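You operate a simulated robot arm through the tools that you are given. There is no shell and no other tool. Be economical: measure what you need, move in short steps, check, and stop when the job is done.

Carry out the task below with a simulated two-armed robot. There is one attempt and no reset: what you move stays moved.

Task
Unscrew the black bracket and put it in the bench drawer marked FEET.
Fine: use the red key and put it back in its well; shut the drawer; the other bracket and the castors stay. Set down upright: what you pick out.

It is judged by the outcome, as a careful person would: the job done as asked, and still so three seconds after it is handed in. It fails if anything else is knocked over, pushed out of place, dropped, spilled or broken.

Robot
Two 7-joint arms with three-finger grippers on one trunk, on a base that drives. Base frame: it is fixed to the floor where the robot stands at the start and does not move with it; the origin is under the middle of the robot, x ahead of it, y to its left, z up. Readings come in mm, rad, newtons and seconds.
The left shoulder is at the start at [30, 124, 1208], the right one opposite. With the tool pointing down near the work surface each hand reaches from about 100 to 380 mm from the robot's upright axis, wherever it stands, measured 20 degrees to its own side. Places, roughly: inside of the lower bench drawer [600, -500, 500]; lower bench drawer [500, -500, 500]; screw five [500, -600, 900]; screw four [500, -500, 900]; screw three [500, -500, 900]. Payload 2.2 kg a hand.
Tool frame (each hand has its own): the origin (TCP) lies between the finger pads and is the grasp point; the fingertips stand 28 mm ahead of it; z points along the fingers, y is the line along which they close. The gripper opens to 102 mm. The gripper's body begins 71 mm behind the TCP.
Orientation is told as [roll, pitch, yaw] about the base's x, y, z axes, in that order, counted from this pose: with the fingers straight down and closing along the base's y, the tool's x points along the base's -x, its y along +y and its z along -z.

Tools
- The arms move only by the tool arm_command. It takes "left_steps", "right_steps" or both (then of equal length, played together; a hand with none holds still); each is text: rows parted by semicolons, each of 7 numbers parted by spaces: the shift along the tool's x, y, z in mm, then the turn, a rotation vector about the tool's x, y, z in degrees, then the closure in counts, from 0 (fully open) to 255 (shut). In form: dx dy dz ax ay az hand; .... A call has 1 to 12 rows; each row is the pose to reach, as a shift and turn from the pose commanded when the call began, along the tool's axes at that moment. Rows are played at 5 a second. More than 50 mm and 0.15 rad between two rows, or a gripper value outside its range, and nothing of the call is played. A pose out of reach is approached as far as the arm can. The call stops where the force on the tool passes 40 N (or 10 N more than at its start, if that is more) or the arm is blocked; 0.2 s more then pass. The fingers move at their own pace and stop on an object; they squeeze with about 43 N. The grip force told is the motor's: it shows also when the fingers shut on nothing. Time passes only in rows, and 0.2 s behind the last, so rows that repeat a pose let the fingers close. It gives the time, the measured TCP pose, the force on the tool (base axes), the opening and the grip force at its end, in the units of the frame above (readings bear some noise), with the torque about the TCP (base axes, N m) and any sound that the robot's microphone picked up.
- Cameras (640 x 400 px; columns grow to the right, rows downward): "scene" is now at [29.1, -38.5, 1916.6]; the picture's right is [-0.55, -0.83, 0.00], its down [-0.68, 0.46, -0.57] and it looks along [0.47, -0.32, -0.82] (base axes); focal length 258 px, centre (320, 200). "left" rides on the left gripper at [72, 38, -86] in its tool frame; the picture's right is [-0.46, 0.89, 0.00], its down [-0.60, -0.32, -0.73] and it looks along [-0.65, -0.34, 0.68] (tool axes); focal length 256 px, centre (320, 200). "right" rides on the right gripper at [69, 44, -86] in its tool frame; the picture's right is [-0.53, 0.85, 0.00], its down [-0.58, -0.36, -0.73] and it looks along [-0.62, -0.39, 0.68] (tool axes); focal length 256 px, centre (320, 200). There is no depth. A picture from a camera that has moved, and an enlarged one, comes with that camera's place and axes in the base frame and with its lens.
- grab_frame(camera): a new picture of that camera. The clock stands still meanwhile.
- raise_lower(by): slides the trunk up (or, below 0, down) by that many mm; the arms and the scene camera ride with it, the base frame stays. It gives what a move gives, with no picture.
- steer(legs): drives the robot by 1 to 6 legs, each [ahead, left, turn to the left] in mm, mm and rad, along the robot's own axes; the way and the turn of a leg run together, so that a leg with both is an arc; at most 1500 mm and 3.142 rad a leg. The arms and the cameras ride along, it lands a little off, and it stops where it bumps. It gives what a move gives.
- pan_tilt(pan, tilt): turns the head with the scene camera to pan (to the left, within 2.496 rad either way) and tilt (down, from -0.506 to 1.204), counted from straight ahead of the robot. It gives what a move gives.
- zoom(camera, box): a new picture of the part [left, top, right, bottom] of that camera's present view, enlarged. The clock stands still meanwhile.
- job_done(): hands the job in; it is judged then, once.

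Go step by step. Nothing tells you exact positions but the pictures and the camera data: compare them with the known pose of the tool, close in by small moves and look again before you grip or let go. The budget is 120 turns and 88 pictures, counting those below and the enlarged ones. Unless the task says otherwise, let go and move clear before handing in, and close with one line.

The tools are called after "Call:" as name(argument=value, ...) on one line, values as JSON. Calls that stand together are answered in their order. arm_command: Moves the arms, as the interface text tells. Its arguments: {"type":"object","properties":{"left_steps":{"type":"string"},"right_steps":{"type":"string"}},"required":[]} The other tools are called the same way: raise_lower (by) slides the trunk up or down; steer (legs) drives the base; pan_tilt (pan, tilt) turns the head that bears the scene camera; grab_frame (camera) takes a picture; zoom (camera, box) takes an enlarged picture of a part of a camera's view; job_done () hands the job in.

At the start:

```text
time: 0.0
left_tool_pos: [589.2, -102.3, 1325.2]
left_tcp_rot: [0.0, 0.001, 0.0]
left_ft_force: [0.1, 0.6, 0.6]
left_moment: [0.01, -0.01, -0.02]
left_finger_gap: 101.9
left_gripper_force: 0.0
right_tool_pos: [301.7, -391.1, 1315.0]
right_tcp_rot: [0.001, -0.001, 0.0]
right_ft_force: [0.5, -0.4, -0.2]
right_moment: [0.02, -0.02, -0.01]
right_finger_gap: 102.0
right_gripper_force: 0.0
trunk travel left (down, up): [-450.0, 90.0]
robot x, y, heading: [1.2, 2.1, -0.006]
head pan, tilt: [-0.588, 0.965]
```

scene: 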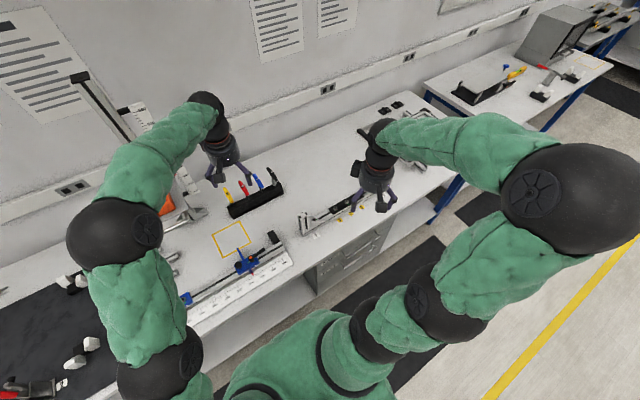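
right: 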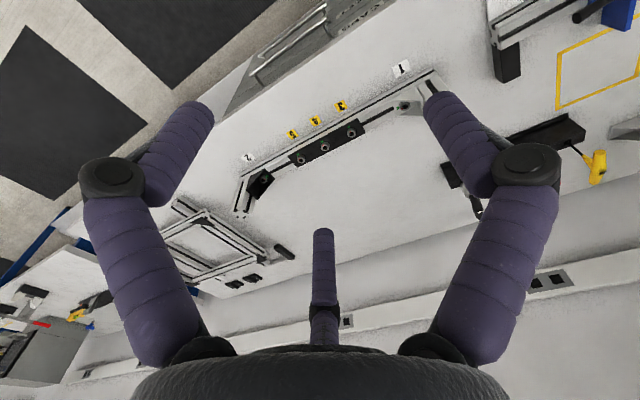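
left: 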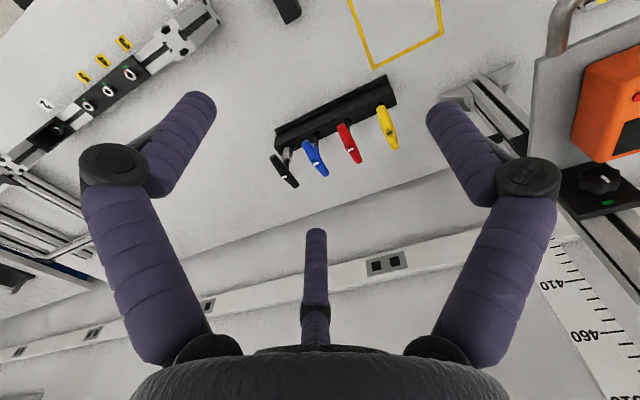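

I see a bench with a key holder (yellow, red, blue, black keys), a bracket on a profile with three numbered screws, and drawers under the bench. I'll take enlarged views first to learn the details.

Call:
zoom(camera="scene", box=[280, 150, 440, 300])

Call:
zoom(camera="left", box=[0, 0, 230, 180])

Call:
zoom(camera="right", box=[220, 40, 460, 220])

Call:
zoom(camera="left", box=[250, 60, 430, 200])

```text
2.67 times, centred on (360, 225) of scene
camera zoom: at [29.1, -38.5, 1916.6], right [-0.55, -0.83, 0.0], down [-0.68, 0.46, -0.57], along [0.47, -0.32, -0.82], focal length 687 px, centre (213, 133)
```

zoom: 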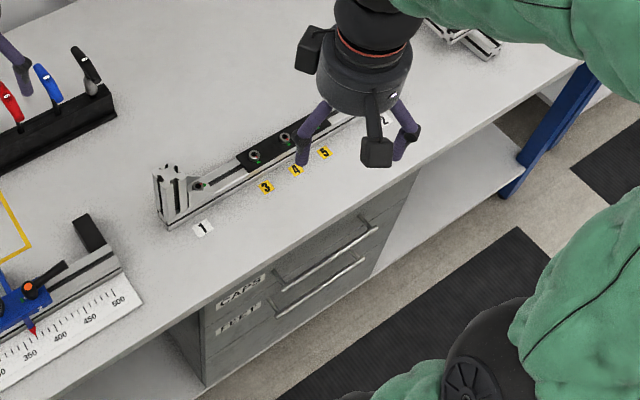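

```text
2.22 times, centred on (115, 90) of left
camera zoom: at [517.8, -62.1, 1411.6], right [0.46, 0.89, 0.0], down [0.6, -0.32, 0.73], along [0.65, -0.34, -0.68], focal length 569 px, centre (776, 444)
```

zoom: 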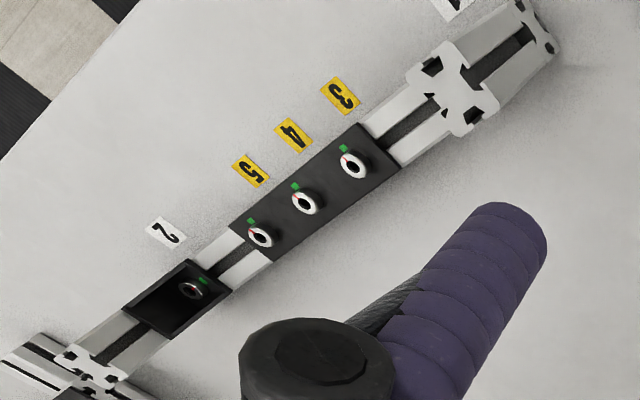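

```text
2.22 times, centred on (340, 130) of right
camera zoom: at [233.3, -347.4, 1400.9], right [0.53, 0.85, 0.0], down [0.58, -0.36, 0.73], along [0.62, -0.39, -0.68], focal length 569 px, centre (276, 356)
```

zoom: 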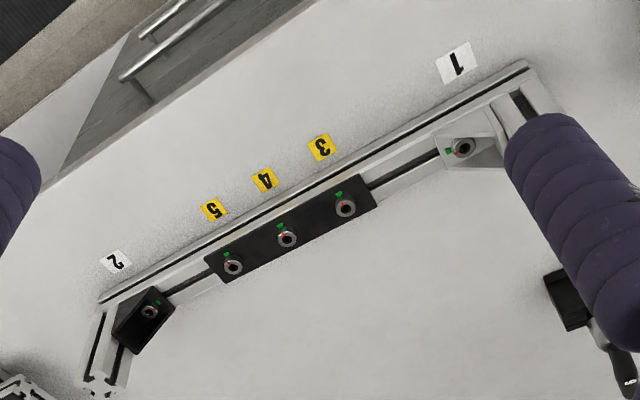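

```text
2.86 times, centred on (340, 130) of left
camera zoom: at [517.8, -62.1, 1411.6], right [0.46, 0.89, 0.0], down [0.6, -0.32, 0.73], along [0.65, -0.34, -0.68], focal length 731 px, centre (263, 400)
```

zoom: 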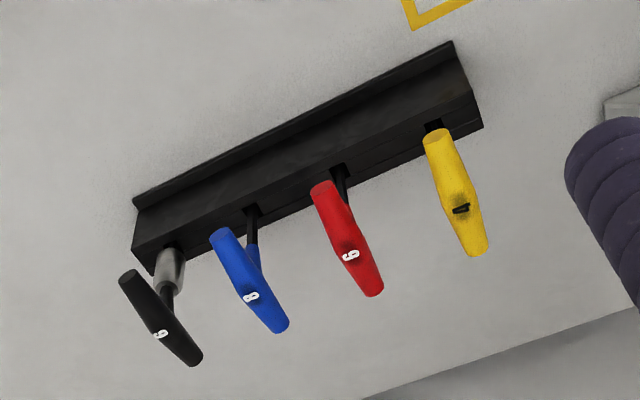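

The black three-screw plate (3, 4, 5) sits around (510, -460…-560), the red key at about (795, -145), with FEET as the lower drawer. I'll drive right and a bit ahead for close looks and to see which part is the "black bracket".

Call:
steer(legs=[[0, -330, 0]])

Call:
pan_tilt(pan=-0.15, tilt=0.85)

Call:
grab_frame(camera="scene")

Call:
grab_frame(camera="left")

Call:
grab_frame(camera="right")

```text
time: 2.2
left_tool_pos: [587.3, -431.4, 1325.5]
left_tcp_rot: [0.0, -0.002, -0.005]
left_ft_force: [-0.1, -0.6, 0.3]
left_moment: [0.02, 0.02, -0.03]
left_finger_gap: 101.8
left_gripper_force: 0.1
right_tool_pos: [298.9, -720.6, 1314.8]
right_tcp_rot: [0.0, 0.0, -0.005]
right_ft_force: [0.3, -0.4, 0.0]
right_moment: [0.0, 0.01, 0.01]
right_finger_gap: 101.9
right_gripper_force: 0.1
trunk travel left (down, up): [-450.0, 90.0]
robot x, y, heading: [0.2, -326.1, -0.006]
head pan, tilt: [-0.588, 0.965]
```

```text
time: 3.1
left_tool_pos: [587.6, -432.2, 1326.3]
left_tcp_rot: [0.0, -0.001, -0.005]
left_ft_force: [-0.8, 0.2, 0.2]
left_moment: [0.0, -0.01, 0.02]
left_finger_gap: 102.0
left_gripper_force: 0.1
right_tool_pos: [299.4, -720.8, 1315.2]
right_tcp_rot: [0.001, -0.001, -0.005]
right_ft_force: [-0.2, -0.2, 0.2]
right_moment: [-0.02, 0.02, -0.01]
right_finger_gap: 102.0
right_gripper_force: 0.0
trunk travel left (down, up): [-450.0, 90.0]
robot x, y, heading: [-3.5, -327.4, -0.007]
head pan, tilt: [-0.15, 0.85]
```

```text
80 pictures are left
camera scene: at [45.7, -337.7, 1925.3], right [-0.16, -0.99, 0.0], down [-0.74, 0.12, -0.66], along [0.65, -0.1, -0.75], focal length 258 px, centre (320, 200)
```

scene: 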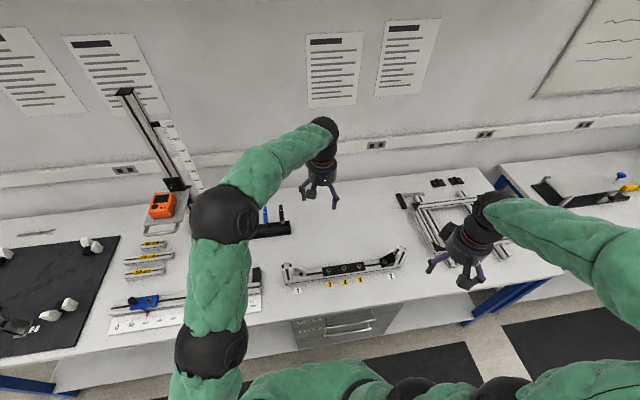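

```text
79 pictures are left
camera left: at [516.6, -392.0, 1411.8], right [0.47, 0.88, 0.0], down [0.6, -0.32, 0.73], along [0.65, -0.34, -0.68], focal length 256 px, centre (320, 200)
```

left: 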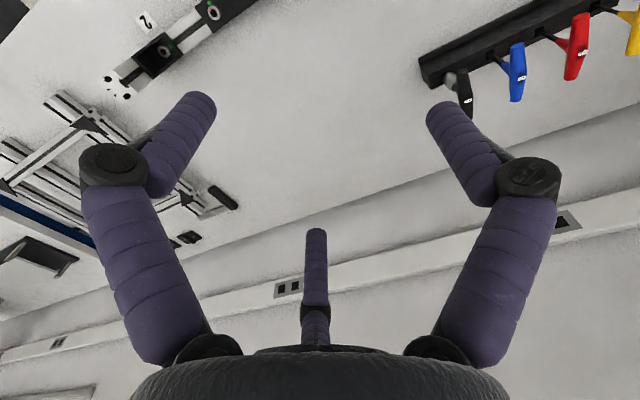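

```text
78 pictures are left
camera right: at [230.5, -675.9, 1401.1], right [0.54, 0.84, 0.0], down [0.57, -0.37, 0.73], along [0.62, -0.39, -0.68], focal length 256 px, centre (320, 200)
```

right: 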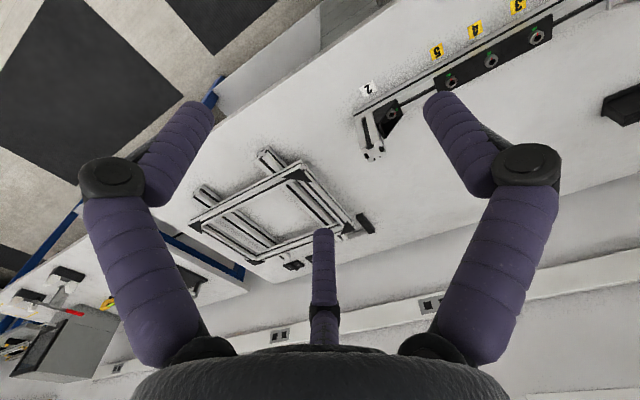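

The plate with screws 3–5 and the corner pieces 1 and 2 are now in front. I'll enlarge those, and the neighbouring frame.

Call:
zoom(camera="scene", box=[275, 235, 415, 340])

Call:
zoom(camera="scene", box=[390, 165, 550, 285])

Call:
zoom(camera="right", box=[340, 0, 560, 170])

```text
3.81 times, centred on (345, 288) of scene
camera zoom: at [45.7, -337.7, 1925.3], right [-0.16, -0.99, 0.0], down [-0.74, 0.12, -0.66], along [0.65, -0.1, -0.75], focal length 982 px, centre (225, -133)
```

zoom: 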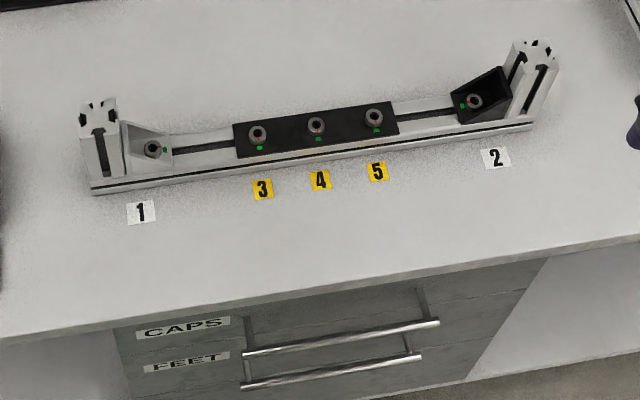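

```text
3.33 times, centred on (470, 225) of scene
camera zoom: at [45.7, -337.7, 1925.3], right [-0.16, -0.99, 0.0], down [-0.74, 0.12, -0.66], along [0.65, -0.1, -0.75], focal length 859 px, centre (-180, 117)
```

zoom: 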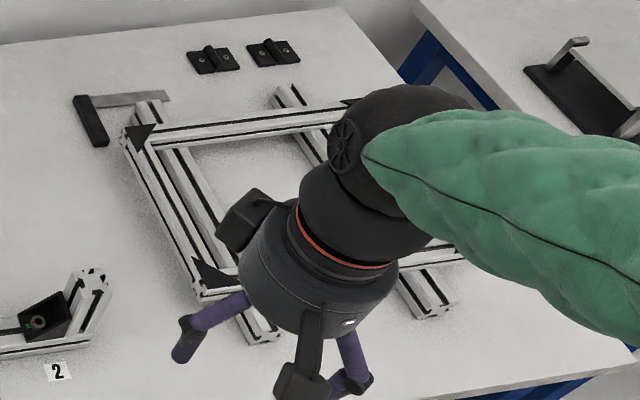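

```text
2.35 times, centred on (450, 85) of right
camera zoom: at [230.5, -675.9, 1401.1], right [0.54, 0.84, 0.0], down [0.57, -0.37, 0.73], along [0.62, -0.39, -0.68], focal length 602 px, centre (14, 471)
```

zoom: 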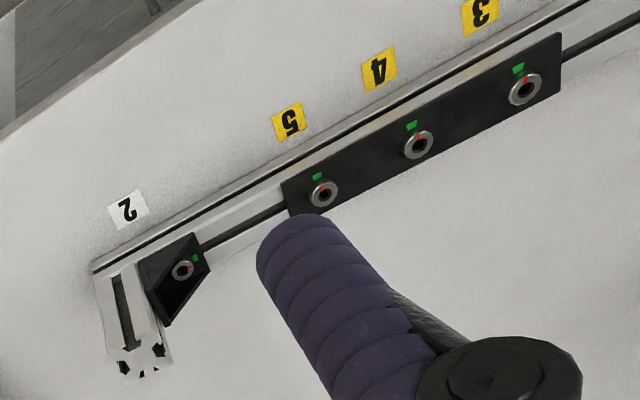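

The bench has two angle brackets: silver at 1 and black at 2, the latter with a single screw around (521, -691). Those are "the black bracket" and "the other bracket", so I take bracket 2 as the target. Next I check how far the base may go ahead.

Call:
pan_tilt(pan=0.0, tilt=1.2)

Call:
grab_frame(camera="scene")

```text
time: 3.9
left_tool_pos: [588.3, -433.0, 1325.6]
left_tcp_rot: [0.0, -0.001, -0.006]
left_ft_force: [1.0, -0.4, 0.3]
left_moment: [0.0, 0.02, -0.02]
left_finger_gap: 101.8
left_gripper_force: 0.0
right_tool_pos: [299.2, -721.2, 1314.4]
right_tcp_rot: [-0.001, -0.001, -0.005]
right_ft_force: [0.8, 0.4, -0.6]
right_moment: [-0.02, 0.0, 0.02]
right_finger_gap: 102.0
right_gripper_force: 0.0
trunk travel left (down, up): [-450.0, 90.0]
robot x, y, heading: [-1.5, -324.3, -0.006]
head pan, tilt: [0.0, 1.201]
```

```text
74 pictures are left
camera scene: at [24.6, -326.7, 1901.6], right [-0.01, -1.0, 0.0], down [-0.93, 0.01, -0.36], along [0.36, 0.0, -0.93], focal length 258 px, centre (320, 200)
```

scene: 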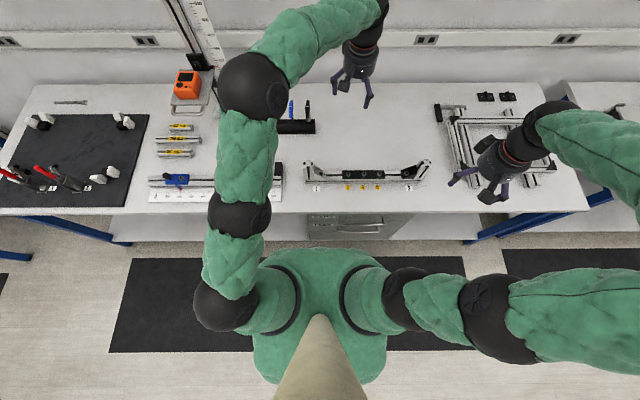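

The castors are the white wheels on the left mat; there is about 200 mm of free space ahead of the torso. I'll move ahead 100 mm and bring the left hand toward the red key for a look.

Call:
steer(legs=[[100, 30, 0]])

Call:
arm_command(left_steps="0 40 0 0 0 0 0; 0 80 0 0 0 0 0; 0 120 20 0 0 0 0; 0 160 40 0 0 0 0; 0 200 60 0 0 0 0; 0 240 80 0 0 0 0; 0 250 100 0 0 0 0")

Call:
grab_frame(camera="left")

```text
time: 5.1
left_tool_pos: [686.8, -403.9, 1325.5]
left_tcp_rot: [0.001, -0.001, -0.009]
left_ft_force: [-0.8, 1.0, 0.3]
left_moment: [0.01, 0.01, 0.03]
left_finger_gap: 102.1
left_gripper_force: 0.0
right_tool_pos: [398.6, -691.2, 1314.5]
right_tcp_rot: [-0.001, -0.001, -0.007]
right_ft_force: [0.4, 0.3, -0.4]
right_moment: [-0.03, -0.01, 0.04]
right_finger_gap: 101.8
right_gripper_force: 0.0
trunk travel left (down, up): [-450.0, 90.0]
robot x, y, heading: [98.3, -295.2, -0.005]
head pan, tilt: [0.0, 1.201]
```

```text
time: 6.7
left_tool_pos: [688.7, -153.2, 1223.1]
left_tcp_rot: [0.0, -0.001, -0.007]
left_ft_force: [-0.1, -0.5, -0.3]
left_moment: [-0.03, 0.01, -0.05]
left_finger_gap: 102.1
left_gripper_force: 0.1
right_tool_pos: [398.1, -691.9, 1313.2]
right_tcp_rot: [0.0, 0.001, -0.008]
right_ft_force: [0.0, 0.1, -0.2]
right_moment: [0.06, 0.02, 0.02]
right_finger_gap: 101.9
right_gripper_force: 0.1
trunk travel left (down, up): [-450.0, 90.0]
robot x, y, heading: [98.7, -297.9, -0.005]
head pan, tilt: [0.0, 1.201]
```

```text
73 pictures are left
camera left: at [617.5, -113.1, 1310.2], right [0.47, 0.88, 0.0], down [0.6, -0.32, 0.73], along [0.64, -0.34, -0.68], focal length 256 px, centre (320, 200)
```

left: 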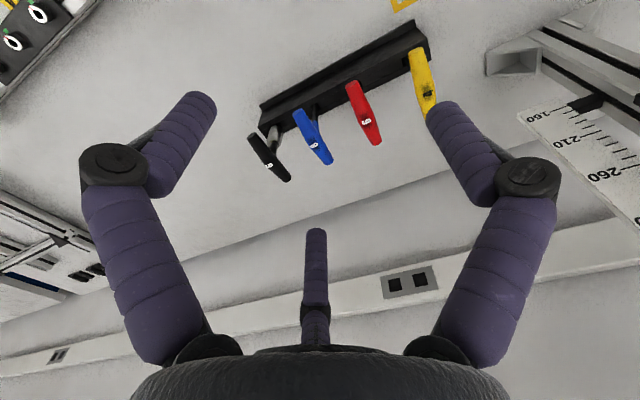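

Red handle: bar along x, centre about (788, -141, ~1000). I narrow the fingers to miss the neighbours and come above it.

Call:
arm_command(left_steps="-30 4 20 0 0 0 140; -60 8 45 0 0 0 140; -80 11 75 0 0 0 140; -99 12 105 0 0 0 140; -99 12 115 0 0 0 140")

Call:
grab_frame(camera="left")

Call:
grab_frame(camera="scene")

```text
time: 7.9
left_tool_pos: [788.6, -142.6, 1109.7]
left_tcp_rot: [0.0, -0.001, -0.007]
left_ft_force: [-0.1, 0.4, 0.0]
left_moment: [-0.02, -0.02, -0.01]
left_finger_gap: 46.0
left_gripper_force: 0.1
right_tool_pos: [397.3, -691.4, 1314.7]
right_tcp_rot: [0.0, 0.001, -0.007]
right_ft_force: [-0.3, 0.7, 1.1]
right_moment: [0.01, 0.01, 0.01]
right_finger_gap: 101.9
right_gripper_force: 0.1
trunk travel left (down, up): [-450.0, 90.0]
robot x, y, heading: [99.0, -299.3, -0.006]
head pan, tilt: [0.0, 1.201]
```

```text
72 pictures are left
camera left: at [717.3, -102.8, 1196.4], right [0.47, 0.88, 0.0], down [0.6, -0.32, 0.73], along [0.65, -0.34, -0.68], focal length 256 px, centre (320, 200)
```

left: 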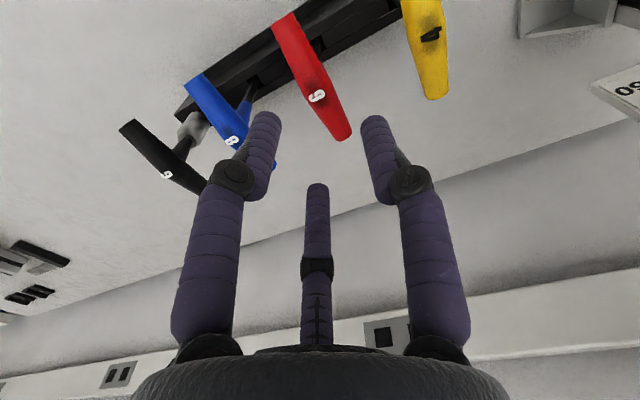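

```text
71 pictures are left
camera scene: at [122.5, -297.0, 1901.6], right [-0.01, -1.0, 0.0], down [-0.93, 0.01, -0.36], along [0.36, 0.0, -0.93], focal length 258 px, centre (320, 200)
```

scene: 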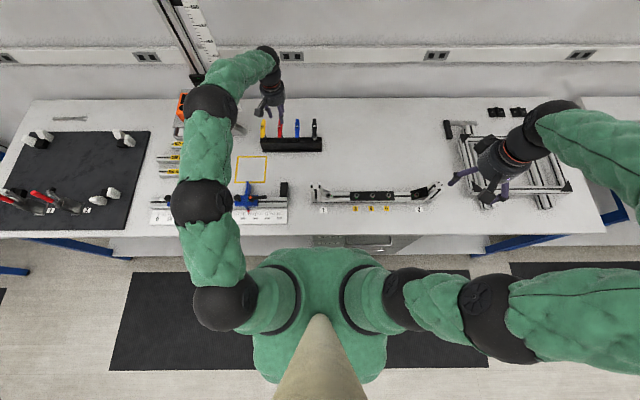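

Triangulated, the red handle's centre is near (779, -140, 1018). I move over it and lower part way, then check.

Call:
arm_command(left_steps="10 2.5 20 0 0 0 140; 10 2.5 45 0 0 0 140; 10 2.5 50 0 0 0 140")

Call:
grab_frame(camera="left")

```text
time: 8.7
left_tool_pos: [779.0, -139.9, 1063.0]
left_tcp_rot: [-0.001, -0.006, -0.005]
left_ft_force: [0.3, -0.3, 6.7]
left_moment: [-0.07, -0.17, -0.05]
left_finger_gap: 47.8
left_gripper_force: 0.7
right_tool_pos: [396.1, -691.1, 1313.7]
right_tcp_rot: [0.0, -0.001, -0.007]
right_ft_force: [-1.3, 0.8, 0.1]
right_moment: [-0.02, -0.03, -0.03]
right_finger_gap: 102.0
right_gripper_force: 0.0
trunk travel left (down, up): [-450.0, 90.0]
robot x, y, heading: [102.3, -298.4, -0.007]
head pan, tilt: [0.0, 1.201]
```

```text
70 pictures are left
camera left: at [707.4, -98.9, 1148.1], right [0.47, 0.88, 0.0], down [0.6, -0.32, 0.73], along [0.65, -0.34, -0.68], focal length 256 px, centre (320, 200)
```

left: 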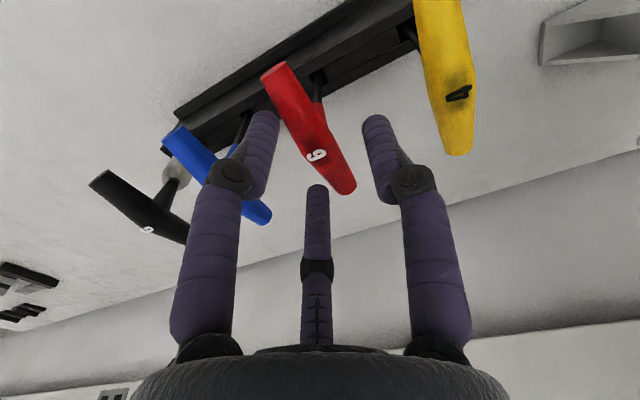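

Light contact (6.7 N up) at this height, and in the picture the fingers look turned relative to what I assumed. I back up a little and take an enlarged scene look at the hand and the keys.

Call:
arm_command(left_steps="0 0 -15 0 0 0 140; 0 0 -25 0 0 0 140")

Call:
zoom(camera="scene", box=[225, 40, 345, 160])

Call:
zoom(camera="left", box=[140, 0, 500, 240])

```text
time: 9.3
left_tool_pos: [777.6, -139.2, 1085.9]
left_tcp_rot: [-0.001, 0.0, -0.006]
left_ft_force: [0.4, 0.1, 0.2]
left_moment: [0.0, -0.01, -0.02]
left_finger_gap: 46.1
left_gripper_force: 0.1
right_tool_pos: [397.7, -690.9, 1314.2]
right_tcp_rot: [0.001, 0.001, -0.007]
right_ft_force: [-0.5, 0.1, -0.6]
right_moment: [0.0, 0.0, 0.03]
right_finger_gap: 102.0
right_gripper_force: 0.1
trunk travel left (down, up): [-450.0, 90.0]
robot x, y, heading: [94.5, -297.0, -0.006]
head pan, tilt: [0.0, 1.201]
```

```text
3.33 times, centred on (285, 100) of scene
camera zoom: at [123.2, -297.0, 1901.6], right [-0.01, -1.0, 0.0], down [-0.93, 0.01, -0.36], along [0.36, 0.0, -0.93], focal length 859 px, centre (437, 533)
```

zoom: 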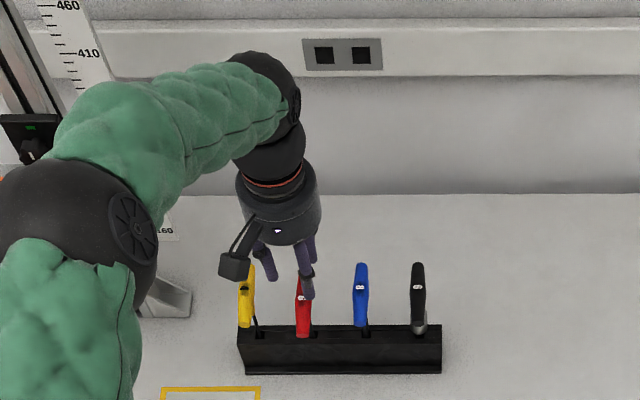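

```text
1.67 times, centred on (320, 120) of left
camera zoom: at [707.4, -99.1, 1172.2], right [0.47, 0.88, 0.0], down [0.6, -0.32, 0.73], along [0.64, -0.34, -0.68], focal length 427 px, centre (320, 333)
```

zoom: 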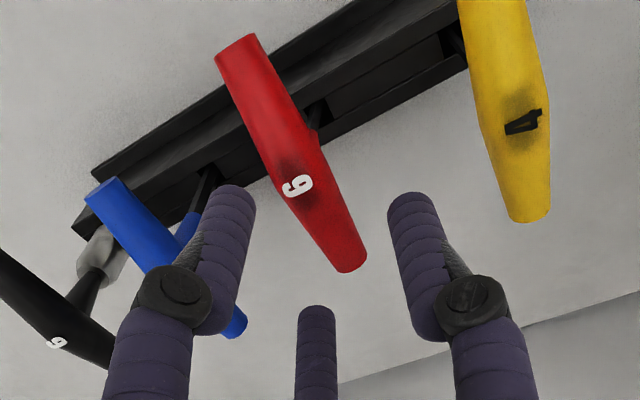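

The hand really is three-pronged: one finger at tool +y and a pair on the −y side; one of the pair touched the handle's top (so the handle centre is near z≈1022). I'll open wider, offset 5 mm to −y, and lower astride the bar.

Call:
arm_command(left_steps="8 -5 0 0 0 0 92; 8 -5 10 0 0 0 92; 8 -5 25 0 0 0 92; 8 -5 35 0 0 0 92; 8 -5 45 0 0 0 92; 8 -5 55 0 0 0 92; 8 -5 64 0 0 0 92")

Call:
grab_frame(camera="left")

```text
time: 10.9
left_tool_pos: [770.1, -144.4, 1019.8]
left_tcp_rot: [-0.001, 0.001, -0.006]
left_ft_force: [1.0, -0.4, 0.0]
left_moment: [-0.03, 0.02, -0.02]
left_finger_gap: 65.1
left_gripper_force: 0.0
right_tool_pos: [399.0, -691.5, 1312.9]
right_tcp_rot: [-0.001, 0.0, -0.005]
right_ft_force: [0.2, -0.6, 0.0]
right_moment: [0.0, 0.01, 0.0]
right_finger_gap: 102.2
right_gripper_force: 0.0
trunk travel left (down, up): [-450.0, 90.0]
robot x, y, heading: [97.0, -296.7, -0.006]
head pan, tilt: [0.0, 1.201]
```

```text
67 pictures are left
camera left: at [698.9, -105.0, 1106.8], right [0.47, 0.88, 0.0], down [0.6, -0.32, 0.73], along [0.64, -0.34, -0.68], focal length 256 px, centre (320, 200)
```

left: 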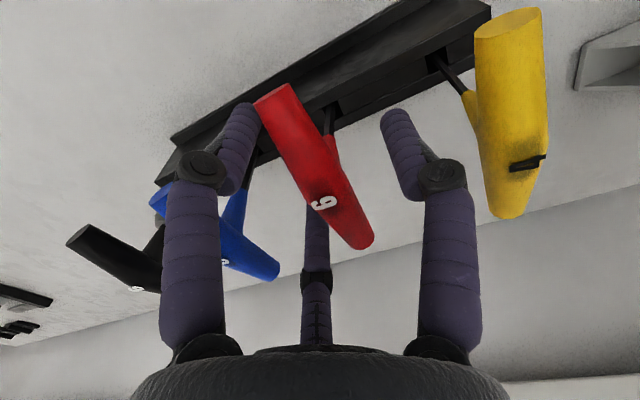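

The bar lies between the finger at +y and the pair at −y, with hub at the grasp point. I close.

Call:
arm_command(left_steps="0 0 0 0 0 0 160; 0 0 0 0 0 0 200; 0 0 0 0 0 0 255; 0 0 0 0 0 0 255; 0 0 0 0 0 0 255")

Call:
grab_frame(camera="left")

```text
time: 12.1
left_tool_pos: [770.0, -144.8, 1020.1]
left_tcp_rot: [0.0, 0.001, -0.006]
left_ft_force: [-1.6, 0.7, -0.2]
left_moment: [0.06, 0.2, 0.03]
left_finger_gap: 27.2
left_gripper_force: 43.0
right_tool_pos: [397.9, -690.3, 1313.5]
right_tcp_rot: [0.0, 0.0, -0.007]
right_ft_force: [0.9, 0.2, -0.3]
right_moment: [0.02, 0.01, 0.01]
right_finger_gap: 102.1
right_gripper_force: 0.0
trunk travel left (down, up): [-450.0, 90.0]
robot x, y, heading: [98.0, -300.6, -0.01]
head pan, tilt: [0.0, 1.201]
```

```text
66 pictures are left
camera left: at [698.6, -105.0, 1107.3], right [0.47, 0.88, 0.0], down [0.6, -0.32, 0.73], along [0.64, -0.34, -0.68], focal length 256 px, centre (320, 200)
```

left: 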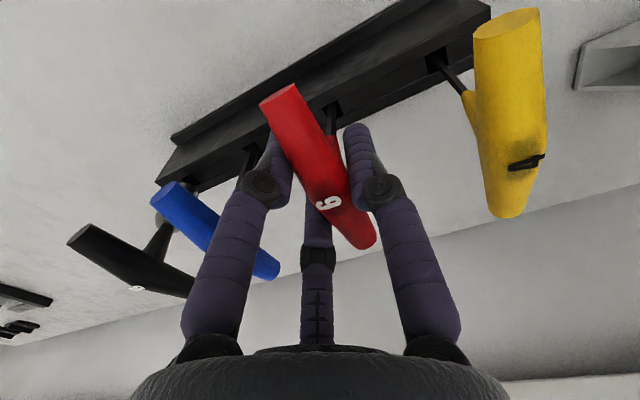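

The red handle is held (27 mm, 43 N) at TCP (770, -144.8, 1020). I lift straight up.

Call:
arm_command(left_steps="0 0 -15 0 0 0 255; 0 0 -30 0 0 0 255; 0 0 -50 0 0 0 255; 0 0 -75 0 0 0 255; 0 0 -100 0 0 0 255; 0 0 -130 0 0 0 255; 0 0 -165 0 0 0 255; 0 0 -200 0 0 0 255")

Call:
zoom(camera="scene", box=[205, 30, 365, 160])

Call:
grab_frame(camera="left")

```text
time: 13.9
left_tool_pos: [767.3, -144.4, 1222.9]
left_tcp_rot: [0.0, 0.001, -0.008]
left_ft_force: [-0.1, -1.3, -0.3]
left_moment: [-0.01, -0.04, 0.04]
left_finger_gap: 27.3
left_gripper_force: 42.9
right_tool_pos: [396.8, -692.3, 1314.4]
right_tcp_rot: [-0.001, -0.001, -0.007]
right_ft_force: [0.1, -0.9, 0.1]
right_moment: [0.0, 0.01, 0.05]
right_finger_gap: 101.9
right_gripper_force: 0.1
trunk travel left (down, up): [-450.0, 90.0]
robot x, y, heading: [98.3, -298.4, -0.011]
head pan, tilt: [0.0, 1.201]
```

```text
3.08 times, centred on (285, 95) of scene
camera zoom: at [122.9, -297.3, 1901.6], right [-0.01, -1.0, 0.0], down [-0.93, 0.01, -0.36], along [0.36, 0.0, -0.93], focal length 793 px, centre (428, 523)
```

zoom: 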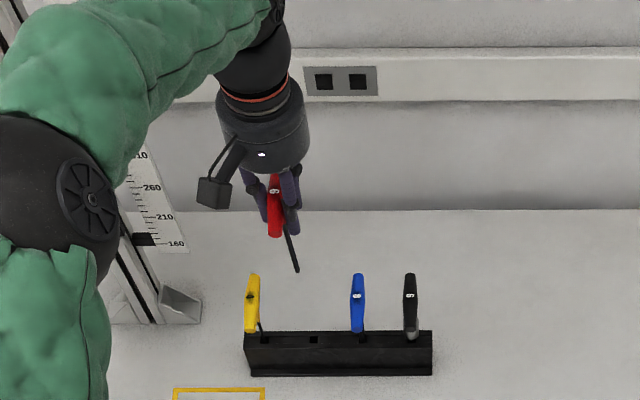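

```text
64 pictures are left
camera left: at [695.4, -105.1, 1308.3], right [0.47, 0.88, 0.0], down [0.6, -0.32, 0.73], along [0.64, -0.34, -0.68], focal length 256 px, centre (320, 200)
```

left: 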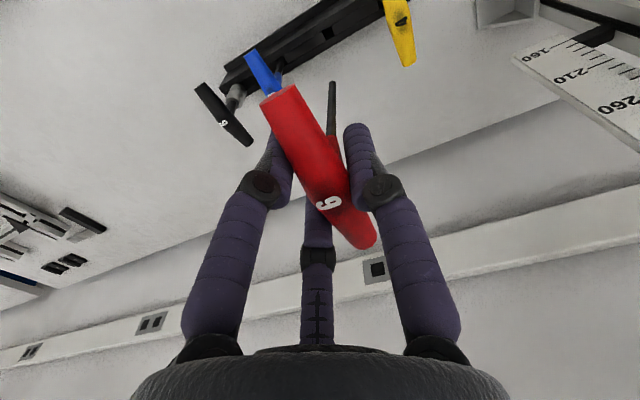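

The key is out cleanly, its shaft tip about 135–140 mm below the TCP. I'll draw the hand back and drive right so the left hand stands over bracket 2.

Call:
zoom(camera="left", box=[250, 60, 400, 200])

Call:
arm_command(left_steps="40 0 0 0 0 0 255; 80 0 0 0 0 0 255; 120 0 0 0 0 0 255; 160 0 0 0 0 0 255; 200 0 0 0 0 0 255; 235 0 0 0 0 0 255")

Call:
steer(legs=[[0, -540, 0]])

Call:
grab_frame(camera="left")

Call:
grab_frame(camera="scene")

```text
2.86 times, centred on (325, 130) of left
camera zoom: at [695.4, -105.1, 1308.3], right [0.47, 0.88, 0.0], down [0.6, -0.32, 0.73], along [0.64, -0.34, -0.68], focal length 731 px, centre (306, 400)
```

zoom: 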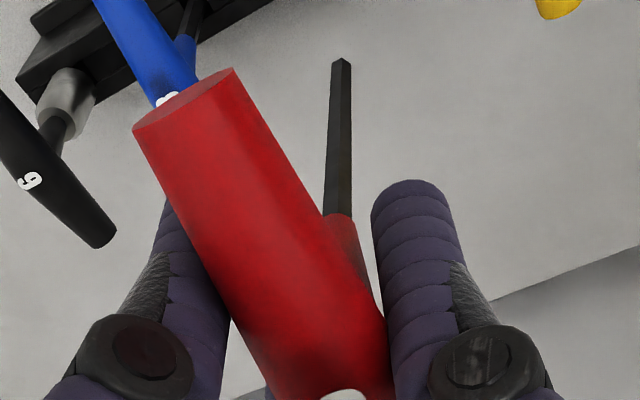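

```text
time: 15.3
left_tool_pos: [531.3, -144.3, 1221.7]
left_tcp_rot: [0.0, -0.003, -0.007]
left_ft_force: [-0.6, -0.3, -1.4]
left_moment: [-0.01, -0.03, 0.0]
left_finger_gap: 27.3
left_gripper_force: 43.0
right_tool_pos: [395.9, -691.7, 1314.7]
right_tcp_rot: [-0.001, -0.002, -0.008]
right_ft_force: [-1.0, 0.2, -0.3]
right_moment: [0.01, 0.0, 0.02]
right_finger_gap: 101.8
right_gripper_force: 0.0
trunk travel left (down, up): [-450.0, 90.0]
robot x, y, heading: [100.5, -297.3, -0.009]
head pan, tilt: [0.0, 1.201]
```

```text
time: 18.4
left_tool_pos: [529.9, -684.2, 1220.9]
left_tcp_rot: [0.0, 0.0, -0.007]
left_ft_force: [0.2, -0.2, -1.0]
left_moment: [0.01, 0.02, -0.02]
left_finger_gap: 27.3
left_gripper_force: 43.8
right_tool_pos: [393.8, -1231.9, 1314.2]
right_tcp_rot: [0.001, 0.0, -0.006]
right_ft_force: [-0.3, 0.0, -0.8]
right_moment: [0.02, 0.02, -0.01]
right_finger_gap: 102.0
right_gripper_force: 0.0
trunk travel left (down, up): [-450.0, 90.0]
robot x, y, heading: [92.8, -842.5, -0.006]
head pan, tilt: [0.0, 1.201]
```

```text
62 pictures are left
camera left: at [458.7, -645.0, 1307.4], right [0.47, 0.88, 0.0], down [0.6, -0.32, 0.73], along [0.64, -0.34, -0.68], focal length 256 px, centre (320, 200)
```

left: 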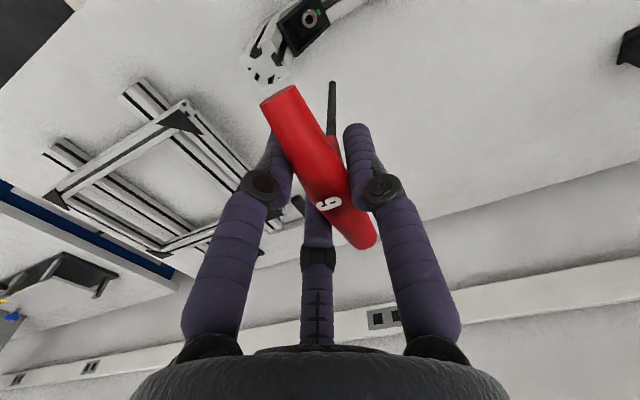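

```text
61 pictures are left
camera scene: at [119.6, -837.2, 1901.6], right [-0.01, -1.0, 0.0], down [-0.93, 0.01, -0.36], along [0.36, 0.0, -0.93], focal length 258 px, centre (320, 200)
```

scene: 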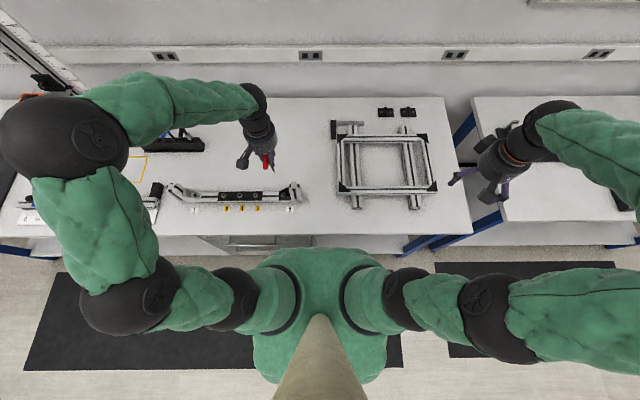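

Screw 2 rays agree on about (521, -692, ~925). I shift the key tip over it and lower to about 1020, then look from two cameras.

Call:
arm_command(left_steps="12 -6 15 0 0 0 255; 23 -12 35 0 0 0 255; 23 -12 60 0 0 0 255; 23 -12 60 0 0 0 255")

Call:
grab_frame(camera="left")

Call:
zoom(camera="scene", box=[220, 100, 340, 220])

```text
time: 19.4
left_tool_pos: [505.7, -695.5, 1161.3]
left_tcp_rot: [0.0, 0.001, -0.007]
left_ft_force: [0.5, 0.4, -1.2]
left_moment: [0.03, -0.02, -0.02]
left_finger_gap: 27.2
left_gripper_force: 43.2
right_tool_pos: [393.2, -1231.6, 1313.9]
right_tcp_rot: [0.0, 0.001, -0.007]
right_ft_force: [0.4, 0.3, -0.7]
right_moment: [-0.03, -0.01, -0.01]
right_finger_gap: 102.0
right_gripper_force: 0.1
trunk travel left (down, up): [-450.0, 90.0]
robot x, y, heading: [94.1, -837.7, -0.002]
head pan, tilt: [0.0, 1.201]
```

```text
60 pictures are left
camera left: at [435.0, -656.4, 1248.0], right [0.47, 0.88, 0.0], down [0.6, -0.32, 0.73], along [0.65, -0.34, -0.68], focal length 256 px, centre (320, 200)
```

left: 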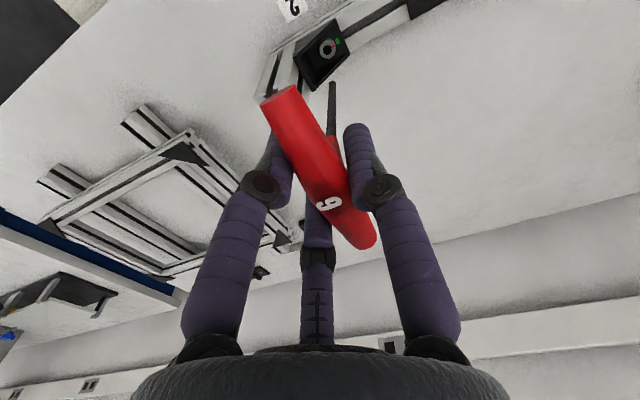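

```text
3.33 times, centred on (280, 160) of scene
camera zoom: at [118.8, -837.2, 1901.6], right [-0.01, -1.0, 0.0], down [-0.93, 0.01, -0.36], along [0.36, 0.0, -0.93], focal length 859 px, centre (453, 333)
```

zoom: 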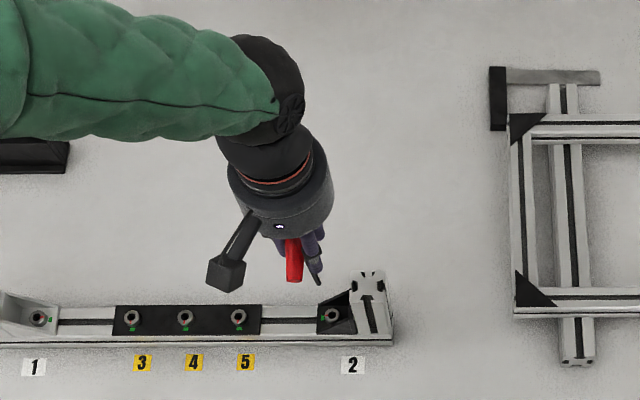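

Solving both cameras: tip about (516.5, -687.5, 1035), screw about (519, -691, 937). I correct by a few mm and lower 65 mm, then look again.

Call:
arm_command(left_steps="-2 -3 20 0 0 0 255; -2 -3 40 0 0 0 255; -2 -3 55 0 0 0 255; -2 -3 65 0 0 0 255; -2 -3 65 0 0 0 255")

Call:
zoom(camera="left", box=[250, 20, 410, 140])

Call:
zoom(camera="scene", box=[250, 150, 330, 220])

```text
time: 20.6
left_tool_pos: [508.3, -699.5, 1096.5]
left_tcp_rot: [0.0, 0.0, -0.008]
left_ft_force: [0.0, 1.4, -0.4]
left_moment: [-0.02, 0.01, 0.01]
left_finger_gap: 27.4
left_gripper_force: 43.0
right_tool_pos: [393.0, -1231.1, 1314.7]
right_tcp_rot: [0.0, 0.0, -0.007]
right_ft_force: [0.1, -0.9, 0.0]
right_moment: [-0.02, 0.01, 0.01]
right_finger_gap: 102.1
right_gripper_force: 0.1
trunk travel left (down, up): [-450.0, 90.0]
robot x, y, heading: [91.2, -836.6, -0.006]
head pan, tilt: [0.0, 1.201]
```

```text
3.33 times, centred on (330, 80) of left
camera zoom: at [437.4, -659.2, 1181.9], right [0.47, 0.88, 0.0], down [0.6, -0.32, 0.73], along [0.64, -0.34, -0.68], focal length 853 px, centre (287, 600)
```

zoom: 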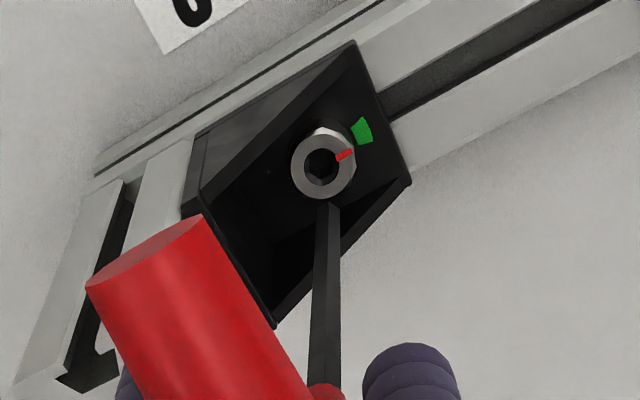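

```text
5.71 times, centred on (290, 185) of scene
camera zoom: at [119.4, -837.2, 1901.6], right [-0.01, -1.0, 0.0], down [-0.93, 0.01, -0.36], along [0.36, 0.0, -0.93], focal length 1473 px, centre (491, 286)
```

zoom: 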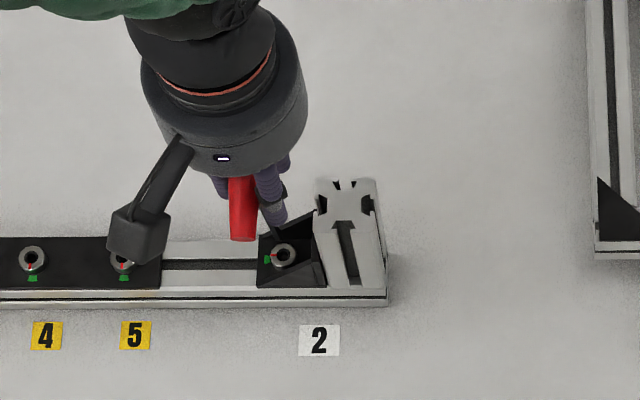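

Very close: the tip is just short of the screw in the view, with about 2 mm to correct sideways. I lower 20 mm more and look again.

Call:
arm_command(left_steps="1 -1.5 8 0 0 0 255; 1 -1.5 16 0 0 0 255; 1 -1.5 20 0 0 0 255; 1 -1.5 20 0 0 0 255")

Call:
zoom(camera="left", box=[280, 35, 380, 110])

```text
time: 21.6
left_tool_pos: [507.9, -700.5, 1076.0]
left_tcp_rot: [0.0, 0.0, -0.007]
left_ft_force: [0.1, 0.0, -0.2]
left_moment: [-0.04, -0.07, -0.05]
left_finger_gap: 27.3
left_gripper_force: 43.6
right_tool_pos: [393.6, -1231.1, 1313.9]
right_tcp_rot: [0.001, 0.0, -0.009]
right_ft_force: [0.2, 0.1, -0.1]
right_moment: [-0.01, -0.01, 0.01]
right_finger_gap: 101.9
right_gripper_force: 0.0
trunk travel left (down, up): [-450.0, 90.0]
robot x, y, heading: [94.8, -838.4, -0.01]
head pan, tilt: [0.0, 1.201]
```

```text
5.33 times, centred on (330, 72) of left
camera zoom: at [437.2, -661.1, 1162.4], right [0.47, 0.88, 0.0], down [0.6, -0.32, 0.73], along [0.65, -0.34, -0.68], focal length 1365 px, centre (267, 880)
```

zoom: 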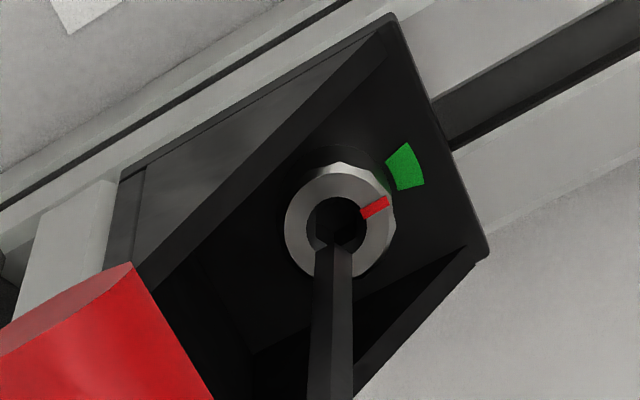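

The tip is nearly at the rim; it needs about 1 mm more to the picture's right. I lower 6 mm more with that correction.

Call:
arm_command(left_steps="-0.5 0.9 3 0 0 0 255; -0.5 0.9 6 0 0 0 255; -0.5 0.9 6 0 0 0 255")

Call:
zoom(camera="left", box=[280, 35, 380, 110])

```text
time: 22.4
left_tool_pos: [508.4, -700.1, 1070.1]
left_tcp_rot: [0.001, 0.0, -0.007]
left_ft_force: [0.3, 0.1, -0.3]
left_moment: [-0.01, 0.03, -0.01]
left_finger_gap: 27.5
left_gripper_force: 42.9
right_tool_pos: [393.8, -1231.6, 1315.5]
right_tcp_rot: [0.0, -0.001, -0.008]
right_ft_force: [0.2, -0.1, -0.6]
right_moment: [0.03, -0.03, -0.02]
right_finger_gap: 102.0
right_gripper_force: 0.0
trunk travel left (down, up): [-450.0, 90.0]
robot x, y, heading: [95.2, -841.4, -0.008]
head pan, tilt: [0.0, 1.201]
```

```text
5.33 times, centred on (330, 72) of left
camera zoom: at [437.0, -660.3, 1156.0], right [0.47, 0.88, 0.0], down [0.6, -0.32, 0.73], along [0.64, -0.34, -0.68], focal length 1365 px, centre (267, 880)
```

zoom: 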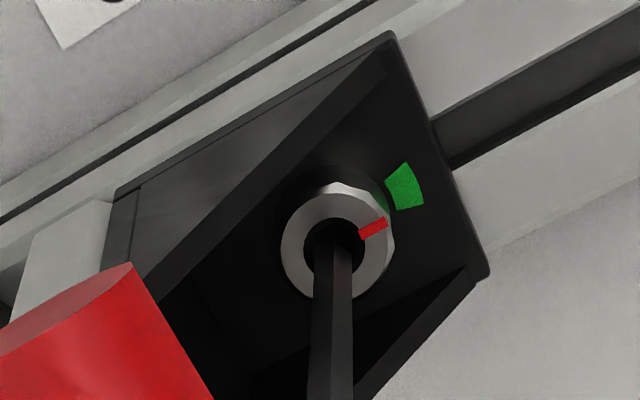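

Tip is centred on the socket in view. I lower gently and watch the force.

Call:
arm_command(left_steps="0 0 1.5 0 0 0 255; 0 0 3 0 0 0 255; 0 0 4.5 0 0 0 255; 0 0 4.5 0 0 0 255")

Call:
zoom(camera="left", box=[280, 35, 380, 110])

```text
time: 23.4
left_tool_pos: [507.1, -699.4, 1064.1]
left_tcp_rot: [0.001, 0.002, -0.008]
left_ft_force: [-4.4, 1.9, -0.8]
left_moment: [0.15, 0.57, 0.02]
left_finger_gap: 27.5
left_gripper_force: 43.2
right_tool_pos: [394.0, -1231.0, 1314.2]
right_tcp_rot: [-0.001, 0.001, -0.005]
right_ft_force: [0.9, -0.7, 0.7]
right_moment: [0.0, -0.02, -0.01]
right_finger_gap: 102.2
right_gripper_force: 0.0
trunk travel left (down, up): [-450.0, 90.0]
robot x, y, heading: [97.8, -836.8, -0.005]
head pan, tilt: [0.0, 1.201]
```

```text
5.33 times, centred on (330, 72) of left
camera zoom: at [436.6, -660.4, 1151.1], right [0.47, 0.88, 0.0], down [0.6, -0.32, 0.73], along [0.64, -0.34, -0.68], focal length 1365 px, centre (267, 880)
```

zoom: 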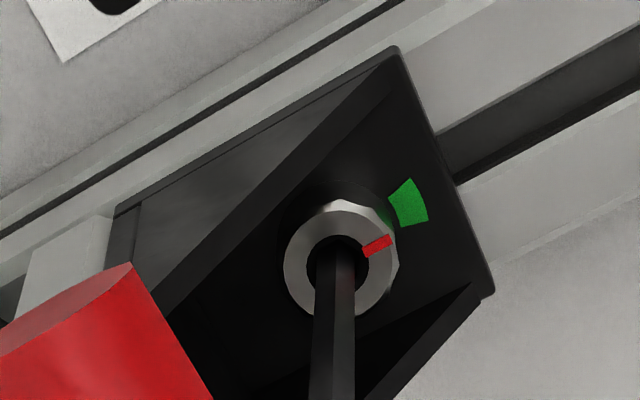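

Side force (−x, +y) but no vertical one: the tip is entering the socket against its wall. I ease that way and lower further.

Call:
arm_command(left_steps="1 0.5 0 0 0 0 255; 1.2 0.5 1.5 0 0 0 255; 1.4 0.6 3 0 0 0 255; 1.4 0.6 4.5 0 0 0 255; 1.4 0.6 4.5 0 0 0 255")

Call:
zoom(camera="left", box=[280, 35, 380, 110])

```text
time: 24.6
left_tool_pos: [506.6, -700.5, 1061.2]
left_tcp_rot: [0.0, -0.003, -0.007]
left_ft_force: [-0.4, 0.9, 3.3]
left_moment: [0.02, 0.04, -0.01]
left_finger_gap: 27.4
left_gripper_force: 42.8
right_tool_pos: [393.5, -1231.2, 1314.0]
right_tcp_rot: [0.0, -0.001, -0.009]
right_ft_force: [0.1, 0.7, -0.2]
right_moment: [-0.01, -0.01, 0.03]
right_finger_gap: 102.1
right_gripper_force: 0.1
trunk travel left (down, up): [-450.0, 90.0]
robot x, y, heading: [95.0, -839.1, -0.012]
head pan, tilt: [0.0, 1.201]
```

```text
5.33 times, centred on (330, 72) of left
camera zoom: at [436.0, -659.8, 1147.6], right [0.47, 0.88, 0.0], down [0.6, -0.32, 0.73], along [0.65, -0.34, -0.68], focal length 1365 px, centre (267, 880)
```

zoom: 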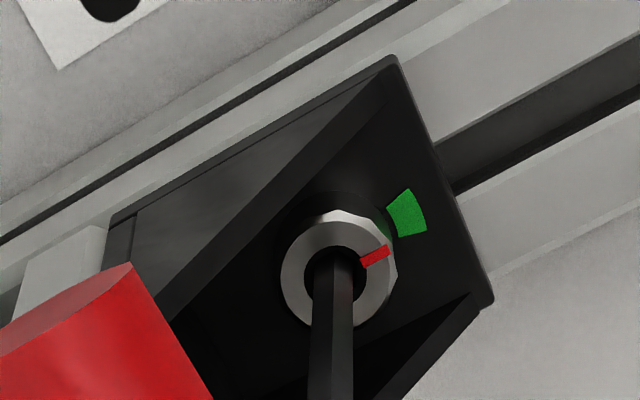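

Lateral forces vanished and a small upward force appears. I press 4 mm further to learn whether that's the socket floor.

Call:
arm_command(left_steps="0 0 2 0 0 0 255; 0 0 4 0 0 0 255; 0 0 4 0 0 0 255")

Call:
zoom(camera="left", box=[280, 35, 380, 110])

```text
time: 25.2
left_tool_pos: [506.4, -699.2, 1060.6]
left_tcp_rot: [0.004, -0.006, -0.004]
left_ft_force: [-11.8, -1.3, 29.5]
left_moment: [-0.07, 1.13, -0.02]
left_finger_gap: 27.3
left_gripper_force: 43.5
right_tool_pos: [390.6, -1232.3, 1314.6]
right_tcp_rot: [0.001, -0.002, -0.008]
right_ft_force: [-0.7, 0.1, -0.7]
right_moment: [-0.03, 0.02, -0.02]
right_finger_gap: 102.1
right_gripper_force: 0.2
trunk travel left (down, up): [-450.0, 90.0]
robot x, y, heading: [91.6, -839.8, -0.005]
head pan, tilt: [0.0, 1.201]
stopped in row 3 (left hand): the force on the tool passed its limit at 43 N (the readings are from after the stop); the commanded pose is now the measured one
```

```text
5.33 times, centred on (330, 72) of left
camera zoom: at [435.4, -659.6, 1146.8], right [0.47, 0.88, 0.01], down [0.6, -0.32, 0.73], along [0.65, -0.34, -0.68], focal length 1365 px, centre (267, 880)
```

zoom: 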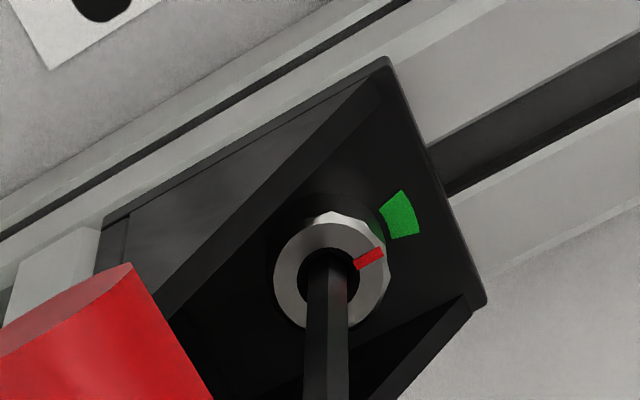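

The key sits against something about 5 mm in, firmly. I try a 30° counter-clockwise turn about the shaft (offset ≈(−10.3, 8.8) in the tool frame) to see if the screw follows.

Call:
arm_command(left_steps="-1.24 -1.27 0.3 0 0 -7.5 255; -2.63 -2.37 0.5 0 0 -15 255; -4.15 -3.27 0.5 0 0 -22.5 255; -5.78 -3.97 0.5 0 0 -30 255; -5.78 -3.97 0.5 0 0 -30 255")

Call:
grab_frame(camera="left")

```text
time: 26.4
left_tool_pos: [514.5, -703.0, 1060.6]
left_tcp_rot: [-0.004, -0.01, 0.519]
left_ft_force: [-6.8, -3.3, 31.3]
left_moment: [-0.14, 0.56, -0.11]
left_finger_gap: 27.7
left_gripper_force: 43.6
right_tool_pos: [390.9, -1232.5, 1315.7]
right_tcp_rot: [0.0, -0.003, -0.008]
right_ft_force: [-0.2, 0.8, 0.1]
right_moment: [0.01, 0.02, -0.01]
right_finger_gap: 102.0
right_gripper_force: 0.1
trunk travel left (down, up): [-450.0, 90.0]
robot x, y, heading: [95.5, -838.9, -0.009]
head pan, tilt: [0.0, 1.201]
```

```text
51 pictures are left
camera left: at [432.9, -705.7, 1145.7], right [-0.04, 1.0, 0.0], down [0.68, 0.02, 0.74], along [0.74, 0.03, -0.68], focal length 256 px, centre (320, 200)
```

left: 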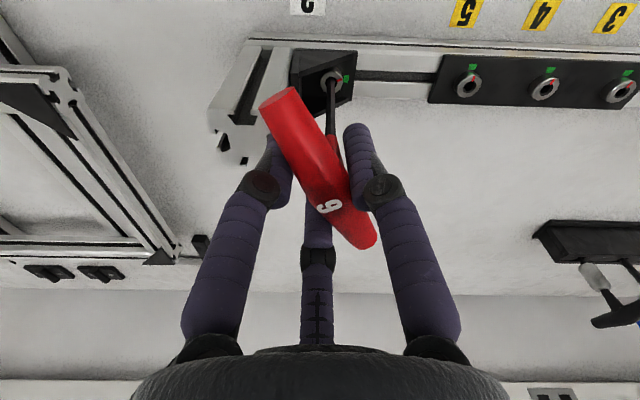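

Call:
zoom(camera="left", box=[280, 35, 380, 110])

```text
5.33 times, centred on (330, 72) of left
camera zoom: at [432.9, -705.7, 1145.7], right [-0.04, 1.0, 0.0], down [0.68, 0.02, 0.74], along [0.74, 0.03, -0.68], focal length 1365 px, centre (267, 880)
```

zoom: 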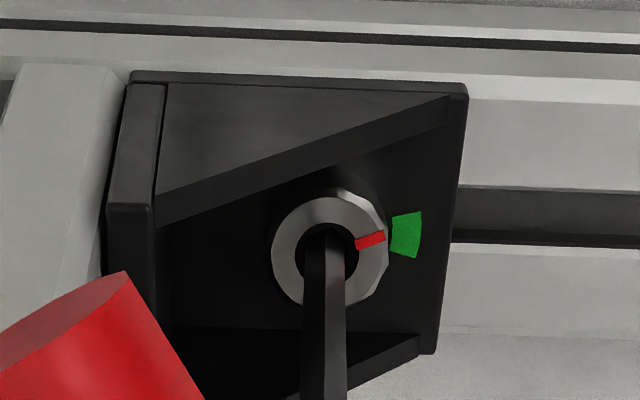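

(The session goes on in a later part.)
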